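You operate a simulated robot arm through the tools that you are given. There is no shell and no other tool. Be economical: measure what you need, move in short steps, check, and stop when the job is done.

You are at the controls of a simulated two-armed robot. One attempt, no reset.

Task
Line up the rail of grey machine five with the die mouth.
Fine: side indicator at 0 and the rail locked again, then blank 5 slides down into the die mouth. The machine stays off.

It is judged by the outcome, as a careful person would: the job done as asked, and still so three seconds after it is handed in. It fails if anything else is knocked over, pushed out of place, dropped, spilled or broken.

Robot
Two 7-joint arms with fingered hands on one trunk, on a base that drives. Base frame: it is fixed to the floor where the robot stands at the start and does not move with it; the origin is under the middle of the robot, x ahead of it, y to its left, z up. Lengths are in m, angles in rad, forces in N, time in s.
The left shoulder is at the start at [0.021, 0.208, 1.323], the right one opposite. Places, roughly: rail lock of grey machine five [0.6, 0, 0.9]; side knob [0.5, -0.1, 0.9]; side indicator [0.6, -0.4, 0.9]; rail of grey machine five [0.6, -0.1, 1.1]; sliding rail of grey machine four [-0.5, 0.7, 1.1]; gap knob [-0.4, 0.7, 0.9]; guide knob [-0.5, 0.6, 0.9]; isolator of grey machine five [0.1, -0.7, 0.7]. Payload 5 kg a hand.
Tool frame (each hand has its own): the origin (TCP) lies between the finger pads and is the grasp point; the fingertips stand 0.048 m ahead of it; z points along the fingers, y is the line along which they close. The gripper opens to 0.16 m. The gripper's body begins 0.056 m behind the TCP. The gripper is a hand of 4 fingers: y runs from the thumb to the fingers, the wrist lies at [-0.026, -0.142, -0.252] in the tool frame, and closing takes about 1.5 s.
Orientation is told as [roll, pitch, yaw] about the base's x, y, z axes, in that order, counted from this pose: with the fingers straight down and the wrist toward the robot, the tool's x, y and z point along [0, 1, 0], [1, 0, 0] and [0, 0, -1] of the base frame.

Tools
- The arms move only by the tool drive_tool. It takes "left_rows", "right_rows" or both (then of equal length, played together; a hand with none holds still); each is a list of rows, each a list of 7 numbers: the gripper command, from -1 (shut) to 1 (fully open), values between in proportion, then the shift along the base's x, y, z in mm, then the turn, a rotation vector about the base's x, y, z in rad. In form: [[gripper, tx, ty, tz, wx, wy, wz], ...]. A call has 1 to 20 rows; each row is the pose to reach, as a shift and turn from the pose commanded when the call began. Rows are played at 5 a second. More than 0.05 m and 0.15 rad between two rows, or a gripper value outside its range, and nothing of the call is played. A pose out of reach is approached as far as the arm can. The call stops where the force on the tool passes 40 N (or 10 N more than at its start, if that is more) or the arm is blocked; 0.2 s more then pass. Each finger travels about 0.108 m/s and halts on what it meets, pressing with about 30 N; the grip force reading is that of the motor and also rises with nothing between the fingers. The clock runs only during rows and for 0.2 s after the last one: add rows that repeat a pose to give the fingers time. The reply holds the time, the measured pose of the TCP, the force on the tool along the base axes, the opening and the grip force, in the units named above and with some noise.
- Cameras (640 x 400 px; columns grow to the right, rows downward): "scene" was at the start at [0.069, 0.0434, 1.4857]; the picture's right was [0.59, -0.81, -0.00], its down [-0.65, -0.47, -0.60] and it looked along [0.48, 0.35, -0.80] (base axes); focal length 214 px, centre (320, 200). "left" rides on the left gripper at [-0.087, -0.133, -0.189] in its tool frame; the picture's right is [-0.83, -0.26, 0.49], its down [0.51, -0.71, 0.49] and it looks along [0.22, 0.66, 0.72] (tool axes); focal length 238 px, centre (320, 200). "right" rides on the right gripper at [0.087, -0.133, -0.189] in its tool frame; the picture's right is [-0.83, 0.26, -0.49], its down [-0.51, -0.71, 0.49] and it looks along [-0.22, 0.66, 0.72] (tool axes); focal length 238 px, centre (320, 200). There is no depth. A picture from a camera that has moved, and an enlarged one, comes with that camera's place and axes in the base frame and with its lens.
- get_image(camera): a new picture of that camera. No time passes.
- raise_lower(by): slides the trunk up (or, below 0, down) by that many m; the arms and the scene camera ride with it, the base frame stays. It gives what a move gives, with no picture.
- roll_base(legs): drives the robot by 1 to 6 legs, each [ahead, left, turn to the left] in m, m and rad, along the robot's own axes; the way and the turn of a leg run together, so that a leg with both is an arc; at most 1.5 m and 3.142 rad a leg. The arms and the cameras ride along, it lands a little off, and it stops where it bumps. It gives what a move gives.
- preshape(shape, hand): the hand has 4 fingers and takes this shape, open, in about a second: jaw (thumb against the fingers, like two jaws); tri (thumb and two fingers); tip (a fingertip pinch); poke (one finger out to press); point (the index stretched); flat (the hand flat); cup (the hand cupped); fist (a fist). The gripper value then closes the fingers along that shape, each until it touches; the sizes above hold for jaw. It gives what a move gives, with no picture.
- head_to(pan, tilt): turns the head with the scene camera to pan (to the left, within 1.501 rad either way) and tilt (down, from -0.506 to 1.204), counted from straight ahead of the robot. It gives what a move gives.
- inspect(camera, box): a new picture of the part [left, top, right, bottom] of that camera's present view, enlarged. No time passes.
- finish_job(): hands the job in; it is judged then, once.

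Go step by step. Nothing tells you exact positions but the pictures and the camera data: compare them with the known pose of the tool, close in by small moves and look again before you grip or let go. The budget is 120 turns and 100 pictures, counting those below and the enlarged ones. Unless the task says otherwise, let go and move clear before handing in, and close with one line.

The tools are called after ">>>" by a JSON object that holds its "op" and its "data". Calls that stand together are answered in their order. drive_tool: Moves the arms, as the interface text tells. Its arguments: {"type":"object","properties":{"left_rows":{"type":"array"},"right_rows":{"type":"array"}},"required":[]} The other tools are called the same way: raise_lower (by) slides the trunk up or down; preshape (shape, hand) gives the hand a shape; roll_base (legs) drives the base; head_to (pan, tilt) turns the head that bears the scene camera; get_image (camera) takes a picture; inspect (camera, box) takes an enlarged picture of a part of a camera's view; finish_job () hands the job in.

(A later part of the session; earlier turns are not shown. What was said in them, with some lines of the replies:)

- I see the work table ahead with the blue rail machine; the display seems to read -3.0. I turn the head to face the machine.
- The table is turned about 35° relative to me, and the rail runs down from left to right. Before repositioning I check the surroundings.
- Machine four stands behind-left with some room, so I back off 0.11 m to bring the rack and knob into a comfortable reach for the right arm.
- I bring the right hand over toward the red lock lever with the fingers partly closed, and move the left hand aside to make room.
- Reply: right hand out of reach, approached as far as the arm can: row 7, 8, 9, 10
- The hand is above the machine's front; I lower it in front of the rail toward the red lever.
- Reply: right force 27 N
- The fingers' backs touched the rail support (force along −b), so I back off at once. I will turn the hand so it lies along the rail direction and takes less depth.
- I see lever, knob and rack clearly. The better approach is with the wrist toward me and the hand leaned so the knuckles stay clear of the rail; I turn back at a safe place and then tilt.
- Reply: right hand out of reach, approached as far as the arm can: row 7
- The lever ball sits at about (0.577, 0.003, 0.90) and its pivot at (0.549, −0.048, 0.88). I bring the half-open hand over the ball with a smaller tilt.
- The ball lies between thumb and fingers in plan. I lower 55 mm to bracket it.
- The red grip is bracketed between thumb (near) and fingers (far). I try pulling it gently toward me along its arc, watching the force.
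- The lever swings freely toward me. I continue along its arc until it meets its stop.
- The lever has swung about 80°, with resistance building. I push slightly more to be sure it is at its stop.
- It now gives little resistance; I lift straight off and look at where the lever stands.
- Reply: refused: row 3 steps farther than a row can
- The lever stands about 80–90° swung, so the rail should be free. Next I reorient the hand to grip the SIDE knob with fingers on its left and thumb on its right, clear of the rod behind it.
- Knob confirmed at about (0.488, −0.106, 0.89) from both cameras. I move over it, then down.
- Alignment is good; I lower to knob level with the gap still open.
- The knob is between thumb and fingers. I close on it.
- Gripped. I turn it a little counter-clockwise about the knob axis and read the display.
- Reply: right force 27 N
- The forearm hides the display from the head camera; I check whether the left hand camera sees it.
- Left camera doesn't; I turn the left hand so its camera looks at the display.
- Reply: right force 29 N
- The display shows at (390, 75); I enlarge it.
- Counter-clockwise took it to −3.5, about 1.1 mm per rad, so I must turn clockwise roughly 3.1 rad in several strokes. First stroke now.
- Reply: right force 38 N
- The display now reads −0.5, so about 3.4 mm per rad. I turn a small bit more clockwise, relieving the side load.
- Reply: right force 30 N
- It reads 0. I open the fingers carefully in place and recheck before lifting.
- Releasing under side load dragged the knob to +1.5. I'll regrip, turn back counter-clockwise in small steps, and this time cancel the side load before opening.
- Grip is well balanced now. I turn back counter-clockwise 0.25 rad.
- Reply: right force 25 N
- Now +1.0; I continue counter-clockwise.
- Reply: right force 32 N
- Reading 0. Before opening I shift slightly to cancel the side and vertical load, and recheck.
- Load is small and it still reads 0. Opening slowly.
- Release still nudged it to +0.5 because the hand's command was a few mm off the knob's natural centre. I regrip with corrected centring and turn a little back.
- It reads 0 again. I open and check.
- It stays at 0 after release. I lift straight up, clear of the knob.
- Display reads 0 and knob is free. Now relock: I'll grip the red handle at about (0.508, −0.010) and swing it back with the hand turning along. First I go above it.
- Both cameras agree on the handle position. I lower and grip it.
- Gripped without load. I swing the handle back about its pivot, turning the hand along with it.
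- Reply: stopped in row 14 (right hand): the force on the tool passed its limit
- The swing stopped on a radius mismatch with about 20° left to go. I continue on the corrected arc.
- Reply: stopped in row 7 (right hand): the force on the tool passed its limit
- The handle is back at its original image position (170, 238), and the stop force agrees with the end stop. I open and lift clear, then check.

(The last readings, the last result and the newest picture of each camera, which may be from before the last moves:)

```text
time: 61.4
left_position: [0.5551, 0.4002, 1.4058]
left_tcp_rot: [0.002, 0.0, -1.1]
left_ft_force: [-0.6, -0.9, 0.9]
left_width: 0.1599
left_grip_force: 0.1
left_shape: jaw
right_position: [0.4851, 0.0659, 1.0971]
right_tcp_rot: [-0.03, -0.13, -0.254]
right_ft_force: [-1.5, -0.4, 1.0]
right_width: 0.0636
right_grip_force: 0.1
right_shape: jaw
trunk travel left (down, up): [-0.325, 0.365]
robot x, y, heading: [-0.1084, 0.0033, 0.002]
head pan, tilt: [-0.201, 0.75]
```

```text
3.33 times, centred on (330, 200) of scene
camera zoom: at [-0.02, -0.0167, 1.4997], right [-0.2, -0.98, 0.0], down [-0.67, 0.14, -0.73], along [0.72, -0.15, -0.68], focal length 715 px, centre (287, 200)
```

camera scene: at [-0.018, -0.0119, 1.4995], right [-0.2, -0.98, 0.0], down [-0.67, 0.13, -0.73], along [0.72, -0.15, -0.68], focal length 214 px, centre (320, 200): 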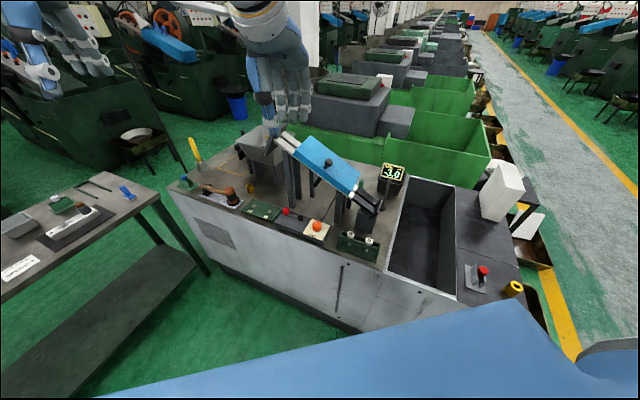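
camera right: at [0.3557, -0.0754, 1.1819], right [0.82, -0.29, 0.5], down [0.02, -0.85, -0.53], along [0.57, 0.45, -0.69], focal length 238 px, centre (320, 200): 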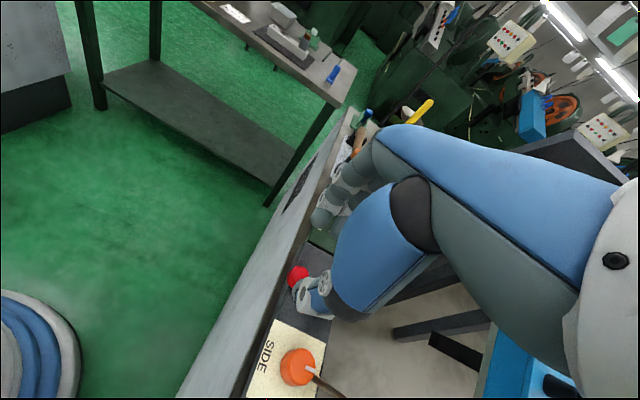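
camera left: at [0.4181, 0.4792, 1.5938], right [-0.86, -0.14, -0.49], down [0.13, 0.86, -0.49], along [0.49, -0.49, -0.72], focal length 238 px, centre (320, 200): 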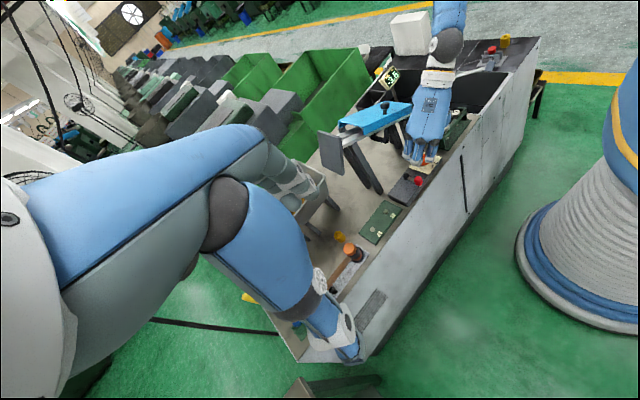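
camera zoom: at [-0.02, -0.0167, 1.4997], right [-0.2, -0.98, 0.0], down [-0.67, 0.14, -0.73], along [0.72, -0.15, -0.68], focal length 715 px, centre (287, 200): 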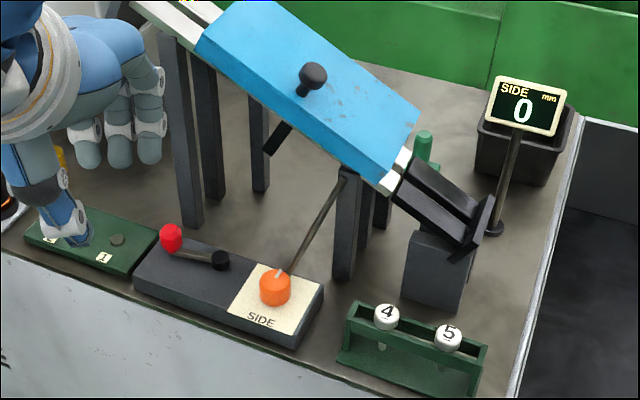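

Locked, and the display reads 0. Now I study the rack with blank 5 and the rail's top end.

>>> {"op": "inspect", "data": {"camera": "scene", "box": [325, 215, 385, 255]}}

>>> {"op": "inspect", "data": {"camera": "scene", "box": [235, 110, 315, 170]}}

>>> {"op": "get_image", "data": {"camera": "left"}}

```text
10.00 times, centred on (355, 235) of scene
camera zoom: at [-0.02, -0.0167, 1.4997], right [-0.2, -0.98, 0.0], down [-0.67, 0.14, -0.73], along [0.72, -0.15, -0.68], focal length 2145 px, centre (-30, -150)
```

zoom: 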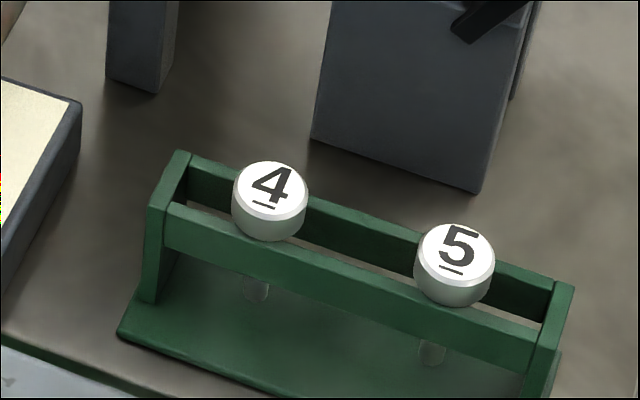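

```text
6.67 times, centred on (275, 140) of scene
camera zoom: at [-0.02, -0.0167, 1.4997], right [-0.2, -0.98, 0.0], down [-0.67, 0.14, -0.73], along [0.72, -0.15, -0.68], focal length 1430 px, centre (620, 600)
```

zoom: 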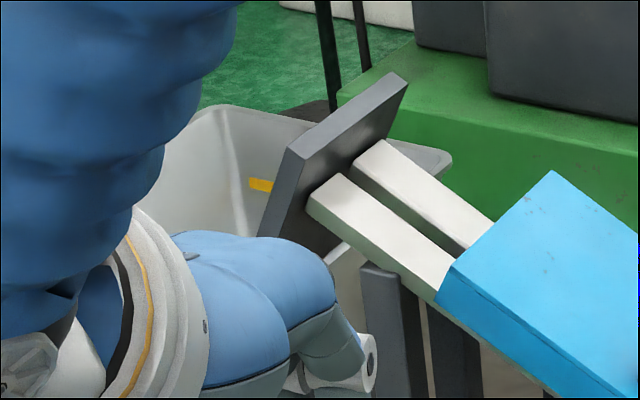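

```text
31 pictures are left
camera left: at [0.4187, 0.4794, 1.5937], right [-0.86, -0.15, -0.49], down [0.13, 0.86, -0.49], along [0.49, -0.49, -0.72], focal length 238 px, centre (320, 200)
```

left: 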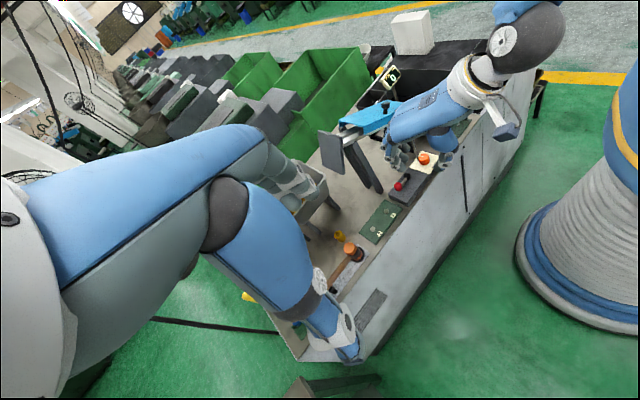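

Blank 5 rests with its head on two rack bars, shank hanging; the rail is two white strips with a slot, open just below the end plate. I triangulate the rail top with the left camera.

>>> {"op": "inspect", "data": {"camera": "left", "box": [305, 95, 405, 175]}}

>>> {"op": "preshape", "data": {"shape": "tip", "hand": "right"}}

>>> {"op": "get_image", "data": {"camera": "right"}}

```text
5.00 times, centred on (355, 135) of left
camera zoom: at [0.4187, 0.4794, 1.5937], right [-0.86, -0.15, -0.49], down [0.13, 0.86, -0.49], along [0.49, -0.49, -0.72], focal length 1192 px, centre (145, 525)
```

zoom: 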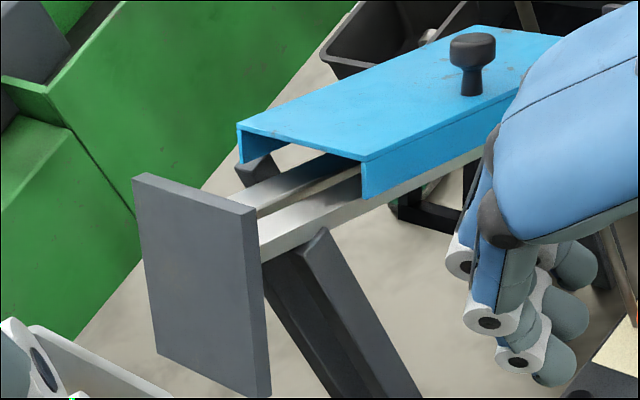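

```text
time: 62.2
left_position: [0.5562, 0.4029, 1.4037]
left_tcp_rot: [0.0, -0.001, -1.1]
left_ft_force: [-0.3, -0.2, -0.6]
left_width: 0.1596
left_grip_force: 0.1
left_shape: jaw
right_position: [0.4856, 0.0653, 1.0964]
right_tcp_rot: [-0.03, -0.13, -0.253]
right_ft_force: [-0.1, -0.7, 0.2]
right_width: 0.1596
right_grip_force: 0.1
right_shape: tip
trunk travel left (down, up): [-0.325, 0.365]
robot x, y, heading: [-0.1151, -0.0013, -0.004]
head pan, tilt: [-0.201, 0.75]
```

```text
29 pictures are left
camera right: at [0.3586, 0.1937, 1.2638], right [-0.02, -0.84, 0.54], down [-0.75, -0.34, -0.56], along [0.66, -0.42, -0.63], focal length 238 px, centre (320, 200)
```

right: 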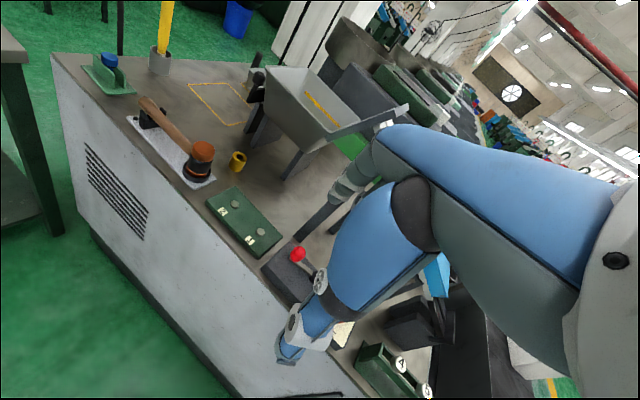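

The rail's exposed slot centre is about (0.698, −0.055) with strip top near z 1.11, slope ~29°. I move the right hand, now in fingertip-pinch shape, over blank 5 at about (0.378, −0.267).

>>> {"op": "drive_tool", "data": {"right_rows": [[0.6, -10, 0, 10, 0.03, 0.06, 0], [0.2, -20, 0, 25, 0.0615, 0.118, 0], [-0.1, -30, 0, 40, 0.0615, 0.118, 0], [-0.2, -30, 0, 40, 0.0615, 0.118, 0]]}}

>>> {"op": "drive_tool", "data": {"right_rows": [[-0.2, -10, -40, 0, 0, 0, -0.05], [-0.2, -20, -80, 0, 0, 0, -0.1], [-0.2, -30, -120, 0, 0, 0, -0.15], [-0.2, -40, -160, 0, 0, 0, -0.2], [-0.2, -50, -205, 0, 0, 0, -0.25], [-0.2, -60, -250, -20, 0, 0, -0.3], [-0.2, -70, -290, -50, 0, 0, -0.35], [-0.2, -77, -332, -80, 0, 0, -0.367], [-0.2, -77, -332, -90, 0, 0, -0.367]]}}

>>> {"op": "get_image", "data": {"camera": "right"}}

>>> {"op": "inspect", "data": {"camera": "scene", "box": [300, 180, 400, 260]}}

```text
time: 63.2
left_position: [0.5572, 0.4013, 1.4028]
left_tcp_rot: [-0.001, 0.001, -1.099]
left_ft_force: [0.2, -0.8, -0.2]
left_width: 0.1597
left_grip_force: 0.1
left_shape: jaw
right_position: [0.4556, 0.0667, 1.1353]
right_tcp_rot: [-0.001, 0.002, -0.254]
right_ft_force: [0.6, -0.1, -0.3]
right_width: 0.0652
right_grip_force: 0.0
right_shape: tip
trunk travel left (down, up): [-0.325, 0.365]
robot x, y, heading: [-0.1092, -0.0002, 0.002]
head pan, tilt: [-0.201, 0.75]
```

```text
refused: row 6 steps farther than a row can; nothing moved
```

```text
28 pictures are left
camera right: at [0.3494, 0.184, 1.3243], right [0.04, -0.87, 0.49], down [-0.82, -0.31, -0.49], along [0.58, -0.38, -0.72], focal length 238 px, centre (320, 200)
```

right: 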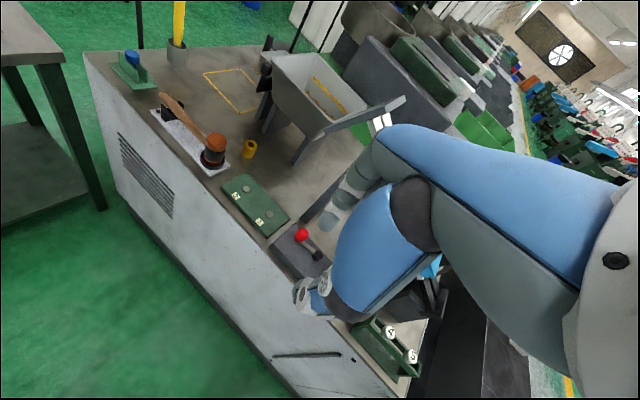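

```text
5.00 times, centred on (350, 220) of scene
camera zoom: at [-0.018, -0.016, 1.4995], right [-0.2, -0.98, 0.0], down [-0.67, 0.14, -0.73], along [0.72, -0.15, -0.68], focal length 1072 px, centre (170, 100)
```

zoom: 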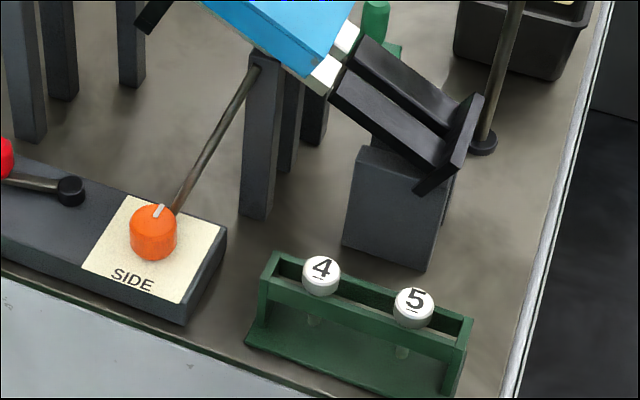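

One step was too long; I resend with smaller ones.

>>> {"op": "drive_tool", "data": {"right_rows": [[-0.2, -10, -40, 0, 0, 0, -0.05], [-0.2, -20, -80, 0, 0, 0, -0.1], [-0.2, -30, -120, 0, 0, 0, -0.15], [-0.2, -40, -160, 0, 0, 0, -0.2], [-0.2, -50, -200, -10, 0, 0, -0.25], [-0.2, -60, -240, -30, 0, 0, -0.3], [-0.2, -68, -275, -50, 0, 0, -0.35], [-0.2, -74, -305, -75, 0, 0, -0.367], [-0.2, -77, -332, -90, 0, 0, -0.367], [-0.2, -77, -332, -100, 0, 0, -0.367]]}}

>>> {"op": "get_image", "data": {"camera": "right"}}

>>> {"op": "inspect", "data": {"camera": "scene", "box": [310, 180, 410, 260]}}

```text
time: 65.5
left_position: [0.5584, 0.4027, 1.4018]
left_tcp_rot: [-0.001, 0.0, -1.1]
left_ft_force: [-0.1, 0.9, -0.6]
left_width: 0.1598
left_grip_force: 0.1
left_shape: jaw
right_position: [0.3767, -0.2663, 1.0335]
right_tcp_rot: [0.0, 0.001, -0.623]
right_ft_force: [0.3, -0.1, 0.3]
right_width: 0.065
right_grip_force: 0.2
right_shape: tip
trunk travel left (down, up): [-0.325, 0.365]
robot x, y, heading: [-0.1123, 0.0014, 0.001]
head pan, tilt: [-0.201, 0.75]
```

```text
26 pictures are left
camera right: at [0.3202, -0.1186, 1.2223], right [-0.28, -0.83, 0.49], down [-0.87, 0.0, -0.49], along [0.4, -0.56, -0.72], focal length 238 px, centre (320, 200)
```

right: 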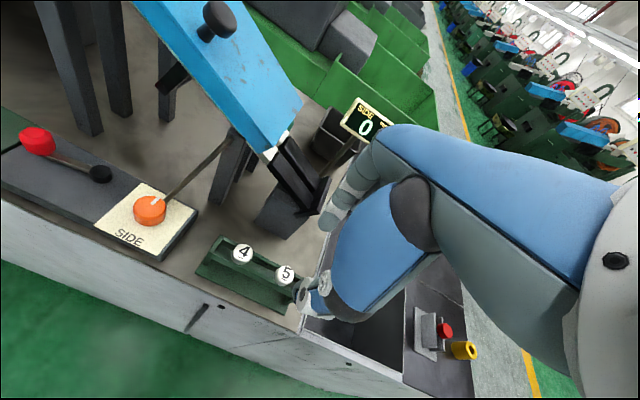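

```text
5.00 times, centred on (360, 220) of scene
camera zoom: at [-0.0179, -0.0149, 1.4995], right [-0.2, -0.98, 0.0], down [-0.67, 0.14, -0.73], along [0.72, -0.15, -0.68], focal length 1072 px, centre (120, 100)
```

zoom: 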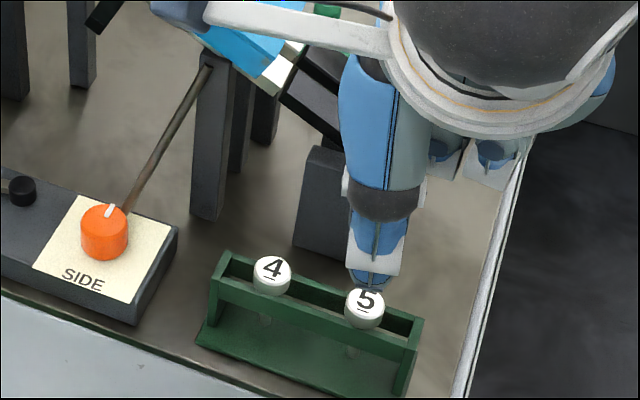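

Hand is directly above blank 5. I lower with the pinch open to head height.

>>> {"op": "drive_tool", "data": {"right_rows": [[-0.25, 1, -1, -25, 0, 0, 0], [-0.25, 2, -2, -50, 0, 0, 0], [-0.25, 2, -2, -70, 0, 0, 0], [-0.25, 2, -2, -76, 0, 0, 0]]}}

>>> {"op": "inspect", "data": {"camera": "right", "box": [220, 180, 380, 340]}}

>>> {"op": "inspect", "data": {"camera": "scene", "box": [330, 200, 400, 256]}}

```text
time: 66.5
left_position: [0.5572, 0.4018, 1.4026]
left_tcp_rot: [0.001, 0.0, -1.101]
left_ft_force: [-0.4, 0.6, -0.9]
left_width: 0.1596
left_grip_force: 0.0
left_shape: jaw
right_position: [0.3787, -0.2687, 0.9565]
right_tcp_rot: [-0.001, 0.003, -0.623]
right_ft_force: [-0.4, 0.3, 0.3]
right_width: 0.0613
right_grip_force: 0.1
right_shape: tip
trunk travel left (down, up): [-0.325, 0.365]
robot x, y, heading: [-0.1073, -0.0007, 0.0]
head pan, tilt: [-0.201, 0.75]
```

```text
2.50 times, centred on (300, 260) of right
camera zoom: at [0.3217, -0.1203, 1.146], right [-0.28, -0.83, 0.49], down [-0.87, 0.0, -0.49], along [0.4, -0.56, -0.72], focal length 596 px, centre (370, 50)
```

zoom: 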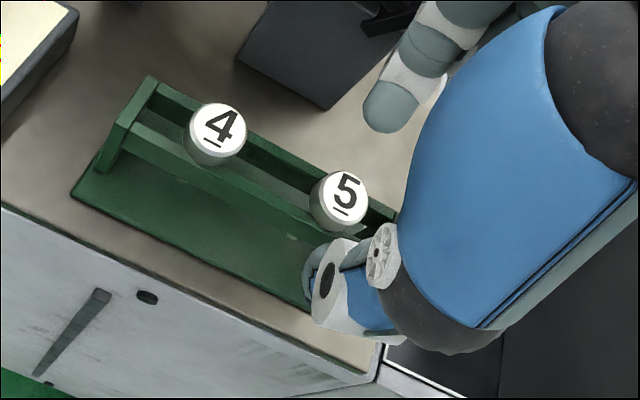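

```text
7.14 times, centred on (365, 228) of scene
camera zoom: at [-0.0184, -0.0156, 1.4996], right [-0.2, -0.98, 0.0], down [-0.67, 0.14, -0.73], along [0.72, -0.15, -0.68], focal length 1532 px, centre (-1, 0)
```

zoom: 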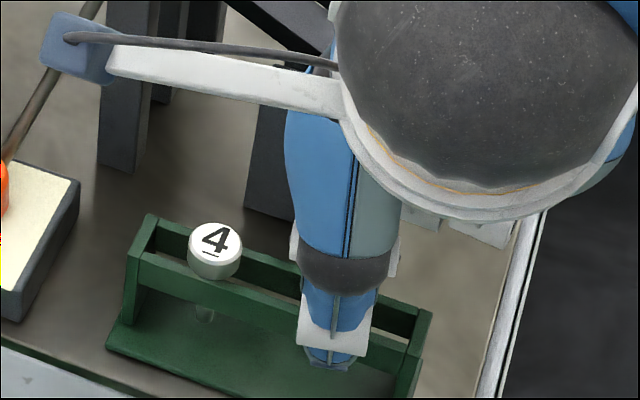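

The head lies on the tool axis. I lower 9 mm more and close the pinch.

>>> {"op": "drive_tool", "data": {"right_rows": [[-0.25, 0, 0, -5, 0, 0, 0], [-0.25, 0, 0, -9, 0, 0, 0], [-0.5, 0, 0, -9, 0, 0, 0], [-0.7, 0, 0, -9, 0, 0, 0], [-0.9, 0, 0, -9, 0, 0, 0], [-1, 0, 0, -9, 0, 0, 0], [-1, 0, 0, -9, 0, 0, 0], [-1, 0, 0, -9, 0, 0, 0]]}}

>>> {"op": "inspect", "data": {"camera": "right", "box": [220, 180, 380, 340]}}

```text
time: 68.2
left_position: [0.5569, 0.402, 1.4045]
left_tcp_rot: [0.0, -0.003, -1.098]
left_ft_force: [-1.0, 0.4, -0.4]
left_width: 0.1597
left_grip_force: 0.0
left_shape: jaw
right_position: [0.3811, -0.2684, 0.9495]
right_tcp_rot: [0.001, -0.003, -0.622]
right_ft_force: [8.8, -6.2, 34.2]
right_width: 0.0115
right_grip_force: 30.1
right_shape: tip
trunk travel left (down, up): [-0.325, 0.365]
robot x, y, heading: [-0.106, 0.0, -0.001]
head pan, tilt: [-0.201, 0.75]
```

```text
2.50 times, centred on (300, 260) of right
camera zoom: at [0.3227, -0.12, 1.1383], right [-0.28, -0.83, 0.49], down [-0.87, 0.0, -0.49], along [0.41, -0.56, -0.72], focal length 596 px, centre (370, 50)
```

zoom: 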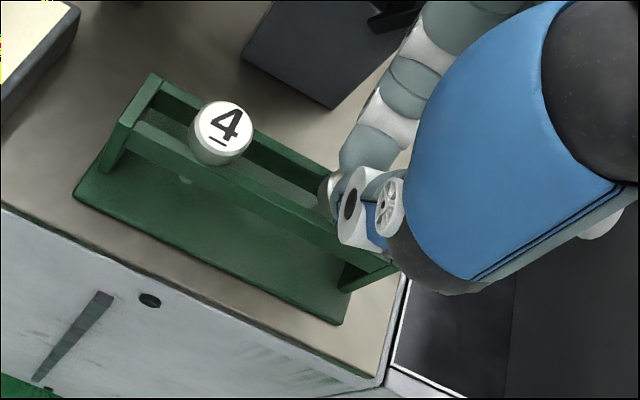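

The pinch is closed with some downward load on the rack. I lift slowly and look whether blank 5 comes along.

>>> {"op": "drive_tool", "data": {"right_rows": [[-1, 0, 0, 5, 0, 0, 0], [-1, 0, 0, 15, 0, 0, 0], [-1, 0, 0, 30, 0, 0, 0], [-1, 0, 0, 50, 0, 0, 0], [-1, 0, 0, 80, 0, 0, 0], [-1, 0, 0, 110, 0, 0, 0]]}}

>>> {"op": "inspect", "data": {"camera": "right", "box": [220, 180, 380, 340]}}

>>> {"op": "inspect", "data": {"camera": "scene", "box": [320, 170, 410, 250]}}

```text
time: 69.7
left_position: [0.5561, 0.4031, 1.4046]
left_tcp_rot: [-0.001, -0.002, -1.1]
left_ft_force: [-2.1, 0.5, 0.2]
left_width: 0.1596
left_grip_force: 0.0
left_shape: jaw
right_position: [0.3773, -0.2661, 1.0596]
right_tcp_rot: [-0.002, 0.001, -0.621]
right_ft_force: [-0.5, -0.1, -1.1]
right_width: 0.0101
right_grip_force: 30.0
right_shape: tip
trunk travel left (down, up): [-0.325, 0.365]
robot x, y, heading: [-0.1117, -0.0004, 0.002]
head pan, tilt: [-0.201, 0.75]
```

```text
2.50 times, centred on (300, 260) of right
camera zoom: at [0.3206, -0.1187, 1.2485], right [-0.28, -0.83, 0.49], down [-0.87, 0.0, -0.49], along [0.41, -0.56, -0.72], focal length 596 px, centre (370, 50)
```

zoom: 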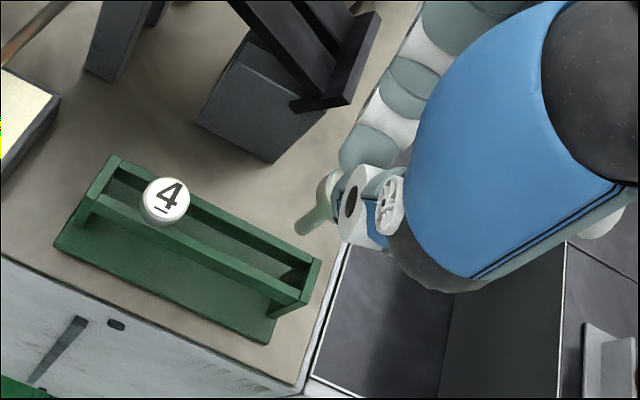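

```text
5.00 times, centred on (365, 210) of scene
camera zoom: at [-0.0201, -0.0152, 1.4997], right [-0.2, -0.98, 0.0], down [-0.67, 0.14, -0.73], along [0.72, -0.15, -0.68], focal length 1072 px, centre (95, 150)
```

zoom: 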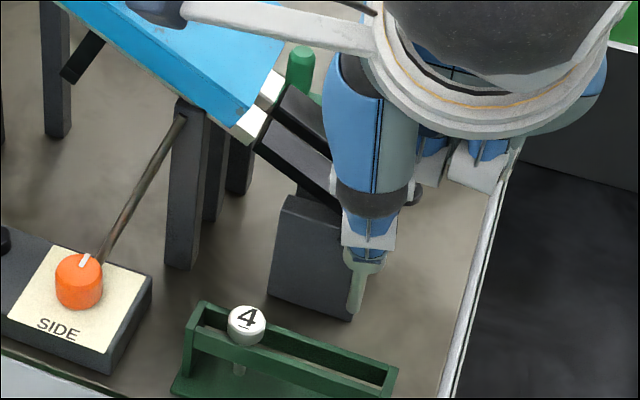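

Blank 5 is held, its shank leaning slightly toward me. I raise it, tilt the hand to straighten it, and carry it above the open top of the rail.

>>> {"op": "drive_tool", "data": {"right_rows": [[-1, 0, 0, 40, 0, 0, 0], [-1, 0, 0, 80, 0, 0, 0], [-1, 0, 0, 120, -0.03, -0.04, 0], [-1, 0, 0, 160, -0.06, -0.08, 0], [-1, 0, 0, 190, -0.09, -0.13, 0], [-1, 0, 0, 210, -0.145, -0.204, 0]]}}

>>> {"op": "drive_tool", "data": {"right_rows": [[-1, 34, 24, 0, 0, 0, 0], [-1, 68, 48, 0, 0, 0, 0], [-1, 102, 72, 0, 0, 0, 0], [-1, 136, 97, 0, 0, 0, 0], [-1, 170, 121, 0, 0, 0, 0], [-1, 205, 146, 0, 0, 0, 0], [-1, 240, 171, 0, 0, 0, 0], [-1, 274, 195, 0, 0, 0, 0], [-1, 300, 215, 0, 0, 0, 0], [-1, 310, 218, 0, 0, 0, 0], [-1, 310, 218, 0, 0, 0, 0]]}}

>>> {"op": "inspect", "data": {"camera": "right", "box": [200, 160, 400, 360]}}

>>> {"op": "inspect", "data": {"camera": "left", "box": [305, 75, 405, 175]}}

```text
time: 71.0
left_position: [0.5558, 0.4035, 1.4038]
left_tcp_rot: [0.001, 0.0, -1.099]
left_ft_force: [-0.1, -0.4, 0.0]
left_width: 0.1595
left_grip_force: 0.0
left_shape: jaw
right_position: [0.3803, -0.2688, 1.2677]
right_tcp_rot: [-0.001, -0.249, -0.621]
right_ft_force: [-0.4, 0.3, 0.2]
right_width: 0.0101
right_grip_force: 30.2
right_shape: tip
trunk travel left (down, up): [-0.325, 0.365]
robot x, y, heading: [-0.1114, -0.001, 0.0]
head pan, tilt: [-0.201, 0.75]
```

```text
time: 73.5
left_position: [0.5572, 0.402, 1.4042]
left_tcp_rot: [-0.001, 0.001, -1.099]
left_ft_force: [0.8, 0.0, 0.1]
left_width: 0.1599
left_grip_force: 0.2
left_shape: jaw
right_position: [0.689, -0.0491, 1.2677]
right_tcp_rot: [0.0, -0.249, -0.621]
right_ft_force: [-0.1, 0.7, -1.0]
right_width: 0.01
right_grip_force: 29.2
right_shape: tip
trunk travel left (down, up): [-0.325, 0.365]
robot x, y, heading: [-0.1078, 0.0012, 0.002]
head pan, tilt: [-0.201, 0.75]
```

```text
2.00 times, centred on (300, 260) of right
camera zoom: at [0.5982, 0.124, 1.4196], right [-0.38, -0.75, 0.53], down [-0.75, -0.08, -0.65], along [0.53, -0.65, -0.54], focal length 477 px, centre (360, 80)
```

zoom: 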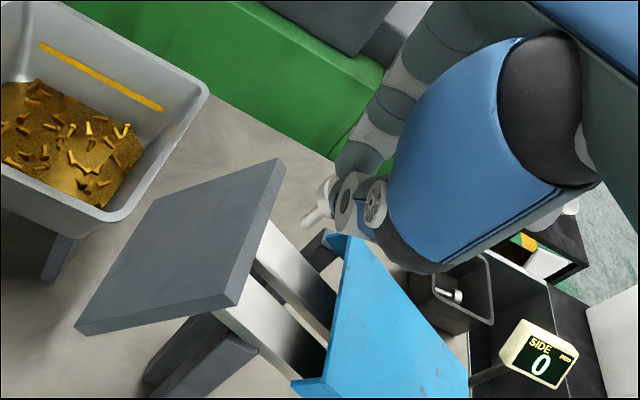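

```text
4.00 times, centred on (355, 125) of left
camera zoom: at [0.4203, 0.4807, 1.5924], right [-0.86, -0.15, -0.49], down [0.13, 0.86, -0.49], along [0.49, -0.49, -0.72], focal length 953 px, centre (180, 500)
```

zoom: 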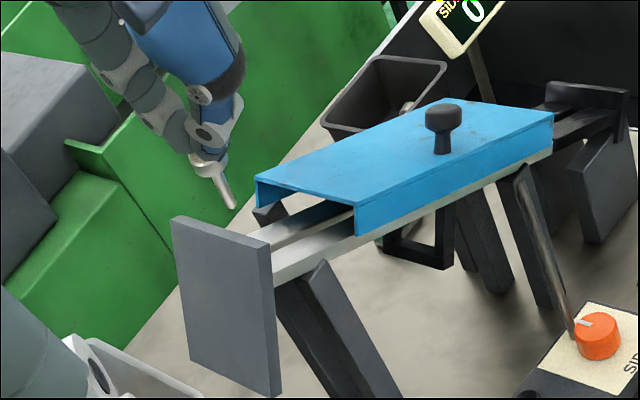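

The shank is really in line with the fingers, so I undo the tilt, shift over the slot centre, and come down to just above the strips to check.

>>> {"op": "drive_tool", "data": {"right_rows": [[-1, 3, -2, 0, 0.05, 0.07, 0], [-1, 6, -4, 0, 0.1, 0.14, 0], [-1, 9, -6, -10, 0.145, 0.204, 0], [-1, 9, -6, -28, 0.145, 0.204, 0], [-1, 9, -6, -28, 0.145, 0.204, 0]]}}

>>> {"op": "inspect", "data": {"camera": "left", "box": [320, 110, 380, 160]}}

>>> {"op": "inspect", "data": {"camera": "scene", "box": [240, 100, 320, 160]}}

```text
time: 74.7
left_position: [0.5574, 0.4011, 1.4035]
left_tcp_rot: [0.0, 0.0, -1.099]
left_ft_force: [0.0, -0.6, 0.4]
left_width: 0.1598
left_grip_force: 0.0
left_shape: jaw
right_position: [0.6978, -0.0554, 1.2407]
right_tcp_rot: [0.001, 0.002, -0.622]
right_ft_force: [-0.2, 0.5, -0.7]
right_width: 0.01
right_grip_force: 29.9
right_shape: tip
trunk travel left (down, up): [-0.325, 0.365]
robot x, y, heading: [-0.112, 0.0022, -0.001]
head pan, tilt: [-0.201, 0.75]
```

```text
8.00 times, centred on (350, 135) of left
camera zoom: at [0.42, 0.4805, 1.5927], right [-0.86, -0.15, -0.49], down [0.13, 0.86, -0.49], along [0.49, -0.49, -0.72], focal length 1907 px, centre (80, 720)
```

zoom: 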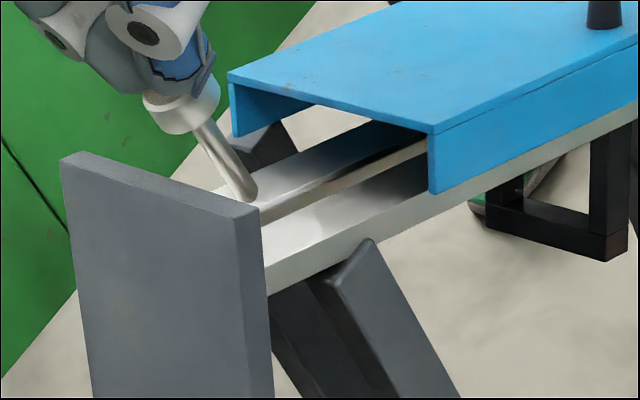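

```text
6.67 times, centred on (280, 130) of scene
camera zoom: at [-0.0188, -0.0159, 1.4996], right [-0.2, -0.98, 0.0], down [-0.67, 0.14, -0.73], along [0.72, -0.15, -0.68], focal length 1430 px, centre (587, 667)
```

zoom: 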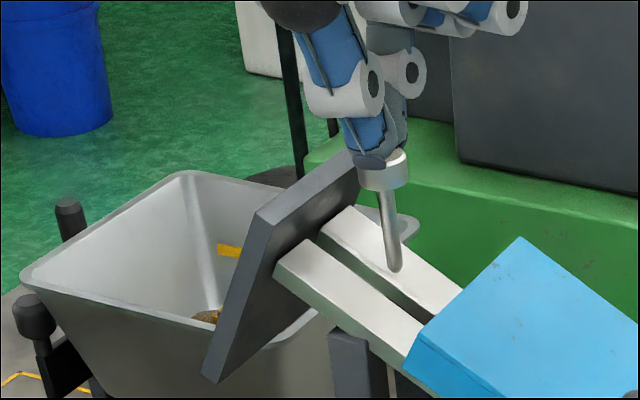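

The blank hangs upright above the strips, but the shank tip seems about 1 cm too far to the far side. I enlarge both views to measure the slot precisely.

>>> {"op": "inspect", "data": {"camera": "left", "box": [338, 122, 370, 142]}}

>>> {"op": "inspect", "data": {"camera": "scene", "box": [270, 125, 310, 150]}}

```text
16.00 times, centred on (354, 132) of left
camera zoom: at [0.42, 0.4805, 1.5927], right [-0.86, -0.15, -0.49], down [0.13, 0.86, -0.49], along [0.49, -0.49, -0.72], focal length 3814 px, centre (-224, 1288)
```

zoom: 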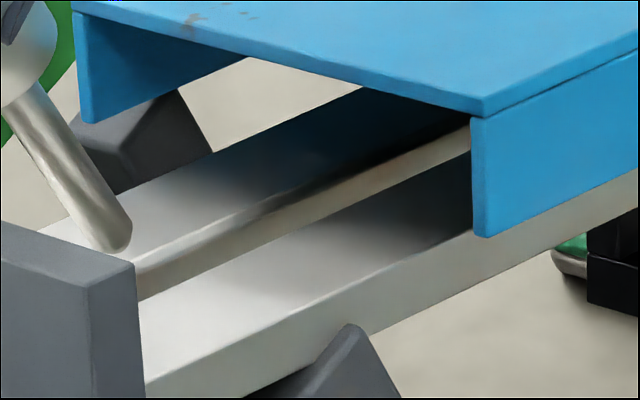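

```text
16.00 times, centred on (290, 138) of scene
camera zoom: at [-0.0188, -0.0159, 1.4996], right [-0.2, -0.98, 0.0], down [-0.67, 0.14, -0.73], along [0.72, -0.15, -0.68], focal length 3432 px, centre (800, 1200)
```

zoom: 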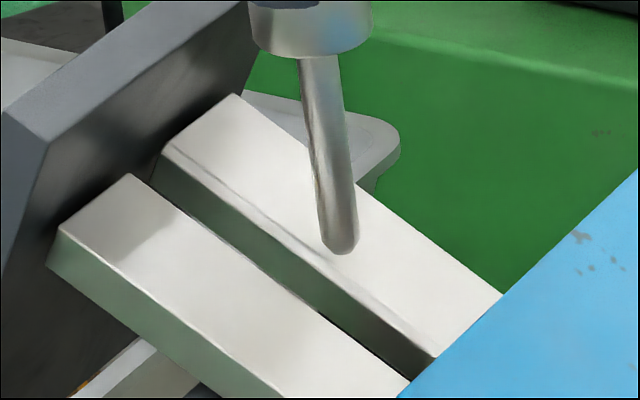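

Slot centre is at b≈0.590, strip top z≈1.126; the shank is 11.5 mm too far back. I shift it over the slot and lower until the head nearly seats.

>>> {"op": "drive_tool", "data": {"right_rows": [[-1, -5, 3.5, 5, 0, 0, 0], [-1, -9.4, 6.7, 5, 0, 0, 0], [-1, -9.4, 6.7, -5, 0, 0, 0], [-1, -9.4, 6.7, -15, 0, 0, 0], [-1, -9.4, 6.7, -25, 0, 0, 0]]}}

>>> {"op": "inspect", "data": {"camera": "scene", "box": [270, 118, 310, 150]}}

>>> {"op": "inspect", "data": {"camera": "left", "box": [330, 115, 370, 145]}}

```text
time: 75.8
left_position: [0.5586, 0.4033, 1.403]
left_tcp_rot: [-0.001, -0.001, -1.1]
left_ft_force: [1.1, 0.4, -0.1]
left_width: 0.1599
left_grip_force: 0.0
left_shape: jaw
right_position: [0.6901, -0.0476, 1.2165]
right_tcp_rot: [0.0, 0.002, -0.623]
right_ft_force: [-0.1, 0.2, -0.5]
right_width: 0.0103
right_grip_force: 29.7
right_shape: tip
trunk travel left (down, up): [-0.325, 0.365]
robot x, y, heading: [-0.1069, 0.0023, 0.005]
head pan, tilt: [-0.201, 0.75]
```

```text
12.50 times, centred on (290, 134) of scene
camera zoom: at [-0.0178, -0.0159, 1.4995], right [-0.2, -0.98, 0.0], down [-0.67, 0.14, -0.73], along [0.72, -0.15, -0.68], focal length 2681 px, centre (695, 1025)
```

zoom: 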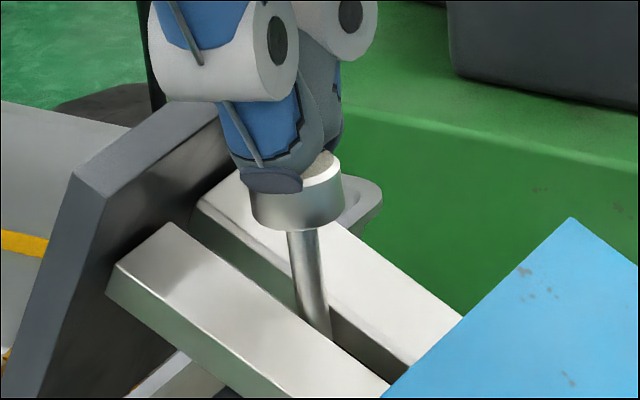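

```text
13.33 times, centred on (350, 130) of left
camera zoom: at [0.4211, 0.4804, 1.5922], right [-0.86, -0.15, -0.49], down [0.13, 0.86, -0.49], along [0.49, -0.49, -0.72], focal length 3178 px, centre (-80, 1133)
```

zoom: 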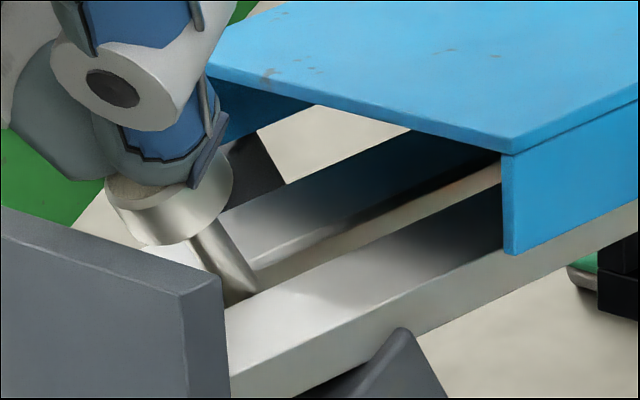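

The shank has entered the slot. I lower another ~20 mm so the head comes down on the strips.

>>> {"op": "drive_tool", "data": {"right_rows": [[-1, 0, 0, -6, 0, 0, 0], [-1, 0, 0, -12, 0, 0, 0], [-1, 0, 0, -17, 0, 0, 0], [-1, 0, 0, -21, 0, 0, 0]]}}

>>> {"op": "inspect", "data": {"camera": "scene", "box": [270, 118, 310, 150]}}

```text
time: 76.8
left_position: [0.558, 0.4029, 1.4035]
left_tcp_rot: [0.0, -0.001, -1.098]
left_ft_force: [-0.7, 0.9, 0.2]
left_width: 0.1597
left_grip_force: 0.1
left_shape: jaw
right_position: [0.6908, -0.049, 1.1953]
right_tcp_rot: [0.0, 0.002, -0.621]
right_ft_force: [0.6, -0.6, -1.0]
right_width: 0.01
right_grip_force: 30.3
right_shape: tip
trunk travel left (down, up): [-0.325, 0.365]
robot x, y, heading: [-0.1074, -0.0012, 0.0]
head pan, tilt: [-0.201, 0.75]
```

```text
12.50 times, centred on (290, 134) of scene
camera zoom: at [-0.0182, -0.016, 1.4996], right [-0.2, -0.98, 0.0], down [-0.67, 0.14, -0.73], along [0.72, -0.15, -0.68], focal length 2681 px, centre (695, 1025)
```

zoom: 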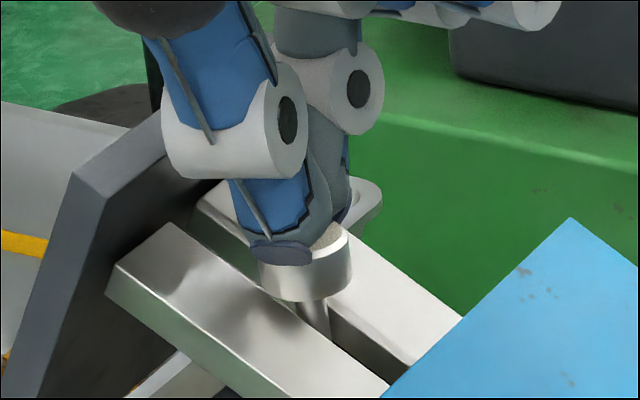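

The head is still a few mm above the strips; I lower gently until contact.

>>> {"op": "drive_tool", "data": {"right_rows": [[-1, 0, 0, -3, 0, 0, 0], [-1, 0, 0, -6, 0, 0, 0], [-1, 0, 0, -8, 0, 0, 0], [-1, 0, 0, -10, 0, 0, 0]]}}

>>> {"op": "inspect", "data": {"camera": "scene", "box": [270, 118, 310, 150]}}

```text
time: 77.8
left_position: [0.5542, 0.3996, 1.4051]
left_tcp_rot: [0.002, 0.0, -1.1]
left_ft_force: [-0.2, -0.1, -0.3]
left_width: 0.1596
left_grip_force: 0.0
left_shape: jaw
right_position: [0.6882, -0.0531, 1.1895]
right_tcp_rot: [0.004, -0.003, -0.626]
right_ft_force: [-5.8, -14.0, 32.7]
right_width: 0.0106
right_grip_force: 30.0
right_shape: tip
trunk travel left (down, up): [-0.325, 0.365]
robot x, y, heading: [-0.1093, -0.0006, -0.005]
head pan, tilt: [-0.201, 0.75]
```

```text
12.50 times, centred on (290, 134) of scene
camera zoom: at [-0.0221, -0.0177, 1.5001], right [-0.2, -0.98, 0.0], down [-0.67, 0.14, -0.73], along [0.72, -0.15, -0.68], focal length 2681 px, centre (695, 1025)
```

zoom: 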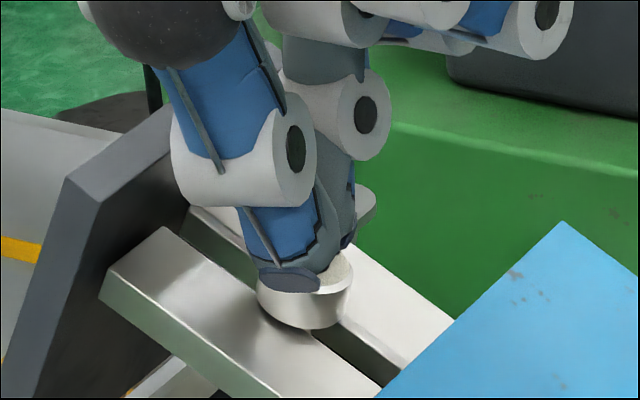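

Head is on the strips. I relieve the load by 4 mm and open the pinch, letting it slide.

>>> {"op": "drive_tool", "data": {"right_rows": [[-1, 0, 0, 4, 0, 0, 0], [-0.8, 0, 0, 4, 0, 0, 0], [-0.6, 0, 0, 4, 0, 0, 0], [-0.3, 0, 0, 4, 0, 0, 0], [-0.1, 0, 0, 5, 0, 0, 0], [-0.1, 0, 0, 5, 0, 0, 0]]}}

>>> {"op": "inspect", "data": {"camera": "scene", "box": [260, 110, 410, 230]}}

```text
time: 79.2
left_position: [0.5576, 0.4023, 1.4047]
left_tcp_rot: [0.001, 0.0, -1.101]
left_ft_force: [-0.3, 0.9, -0.7]
left_width: 0.1596
left_grip_force: 0.1
left_shape: jaw
right_position: [0.6889, -0.0474, 1.1897]
right_tcp_rot: [0.001, 0.002, -0.62]
right_ft_force: [0.4, 0.2, -0.3]
right_width: 0.0717
right_grip_force: 0.0
right_shape: tip
trunk travel left (down, up): [-0.325, 0.365]
robot x, y, heading: [-0.1106, 0.0002, -0.006]
head pan, tilt: [-0.201, 0.75]
```

```text
3.33 times, centred on (335, 170) of scene
camera zoom: at [-0.0185, -0.0159, 1.4996], right [-0.2, -0.98, 0.0], down [-0.67, 0.14, -0.73], along [0.72, -0.15, -0.68], focal length 715 px, centre (270, 300)
```

zoom: 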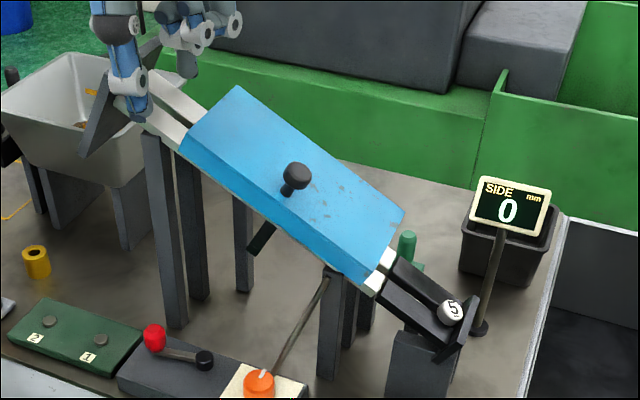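

Blank 5 slid all the way down into the die mouth and the display reads 0. I lift the hand clear and back.

>>> {"op": "drive_tool", "data": {"right_rows": [[-0.1, 0, 0, 20, 0, 0, 0], [-0.1, 0, 0, 55, 0, 0, 0], [-0.1, 0, 0, 95, 0, 0, 0], [-0.1, 0, 0, 130, 0, 0, 0], [-0.1, -30, 0, 150, 0, 0, 0], [-0.1, -65, -10, 160, 0, 0, 0], [-0.1, -100, -30, 170, 0, 0, 0], [-0.1, -130, -60, 170, 0, 0, 0]]}}

>>> {"op": "inspect", "data": {"camera": "scene", "box": [345, 160, 415, 220]}}

>>> {"op": "get_image", "data": {"camera": "scene"}}

```text
time: 81.0
left_position: [0.5566, 0.3991, 1.406]
left_tcp_rot: [0.003, 0.0, -1.101]
left_ft_force: [-1.1, -0.4, 1.4]
left_width: 0.1599
left_grip_force: 0.0
left_shape: jaw
right_position: [0.5581, -0.1094, 1.364]
right_tcp_rot: [0.002, 0.003, -0.621]
right_ft_force: [-0.5, -0.7, 0.3]
right_width: 0.0717
right_grip_force: 0.1
right_shape: tip
trunk travel left (down, up): [-0.325, 0.365]
robot x, y, heading: [-0.1086, -0.0022, 0.003]
head pan, tilt: [-0.201, 0.75]
```

```text
6.67 times, centred on (380, 190) of scene
camera zoom: at [-0.02, -0.0181, 1.4997], right [-0.2, -0.98, 0.0], down [-0.67, 0.14, -0.73], along [0.72, -0.14, -0.68], focal length 1430 px, centre (-80, 267)
```

zoom: 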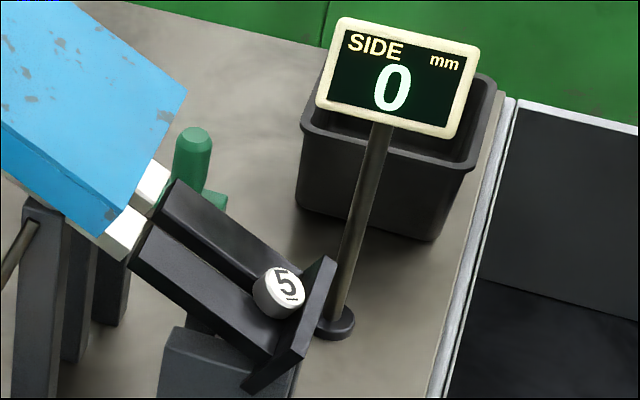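

```text
7 pictures are left
camera scene: at [-0.02, -0.0181, 1.4997], right [-0.2, -0.98, 0.0], down [-0.67, 0.14, -0.73], along [0.72, -0.14, -0.68], focal length 214 px, centre (320, 200)
```

scene: 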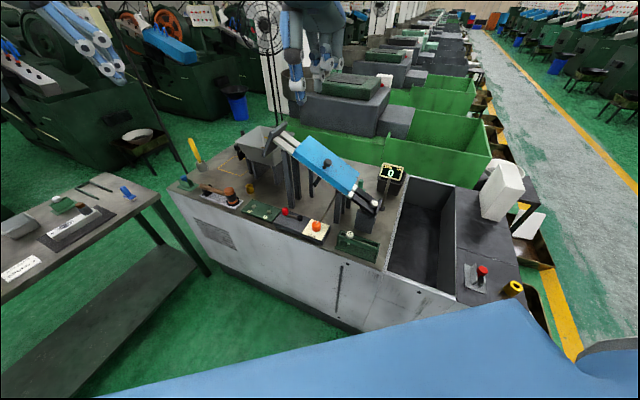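

Everything is in place: display at 0, the lock lever back in its locked position, blank 5 at the bottom of the die mouth, blank 4 still in the rack, and the hands clear. I hand it in.

>>> {"op": "finish_job", "data": {}}

```text
The job is handed in.
```

The side indicator on machine five reads 0, the rail lock lever is back in its locked position, blank 5 slid down into the die mouth, and I left the machine off.
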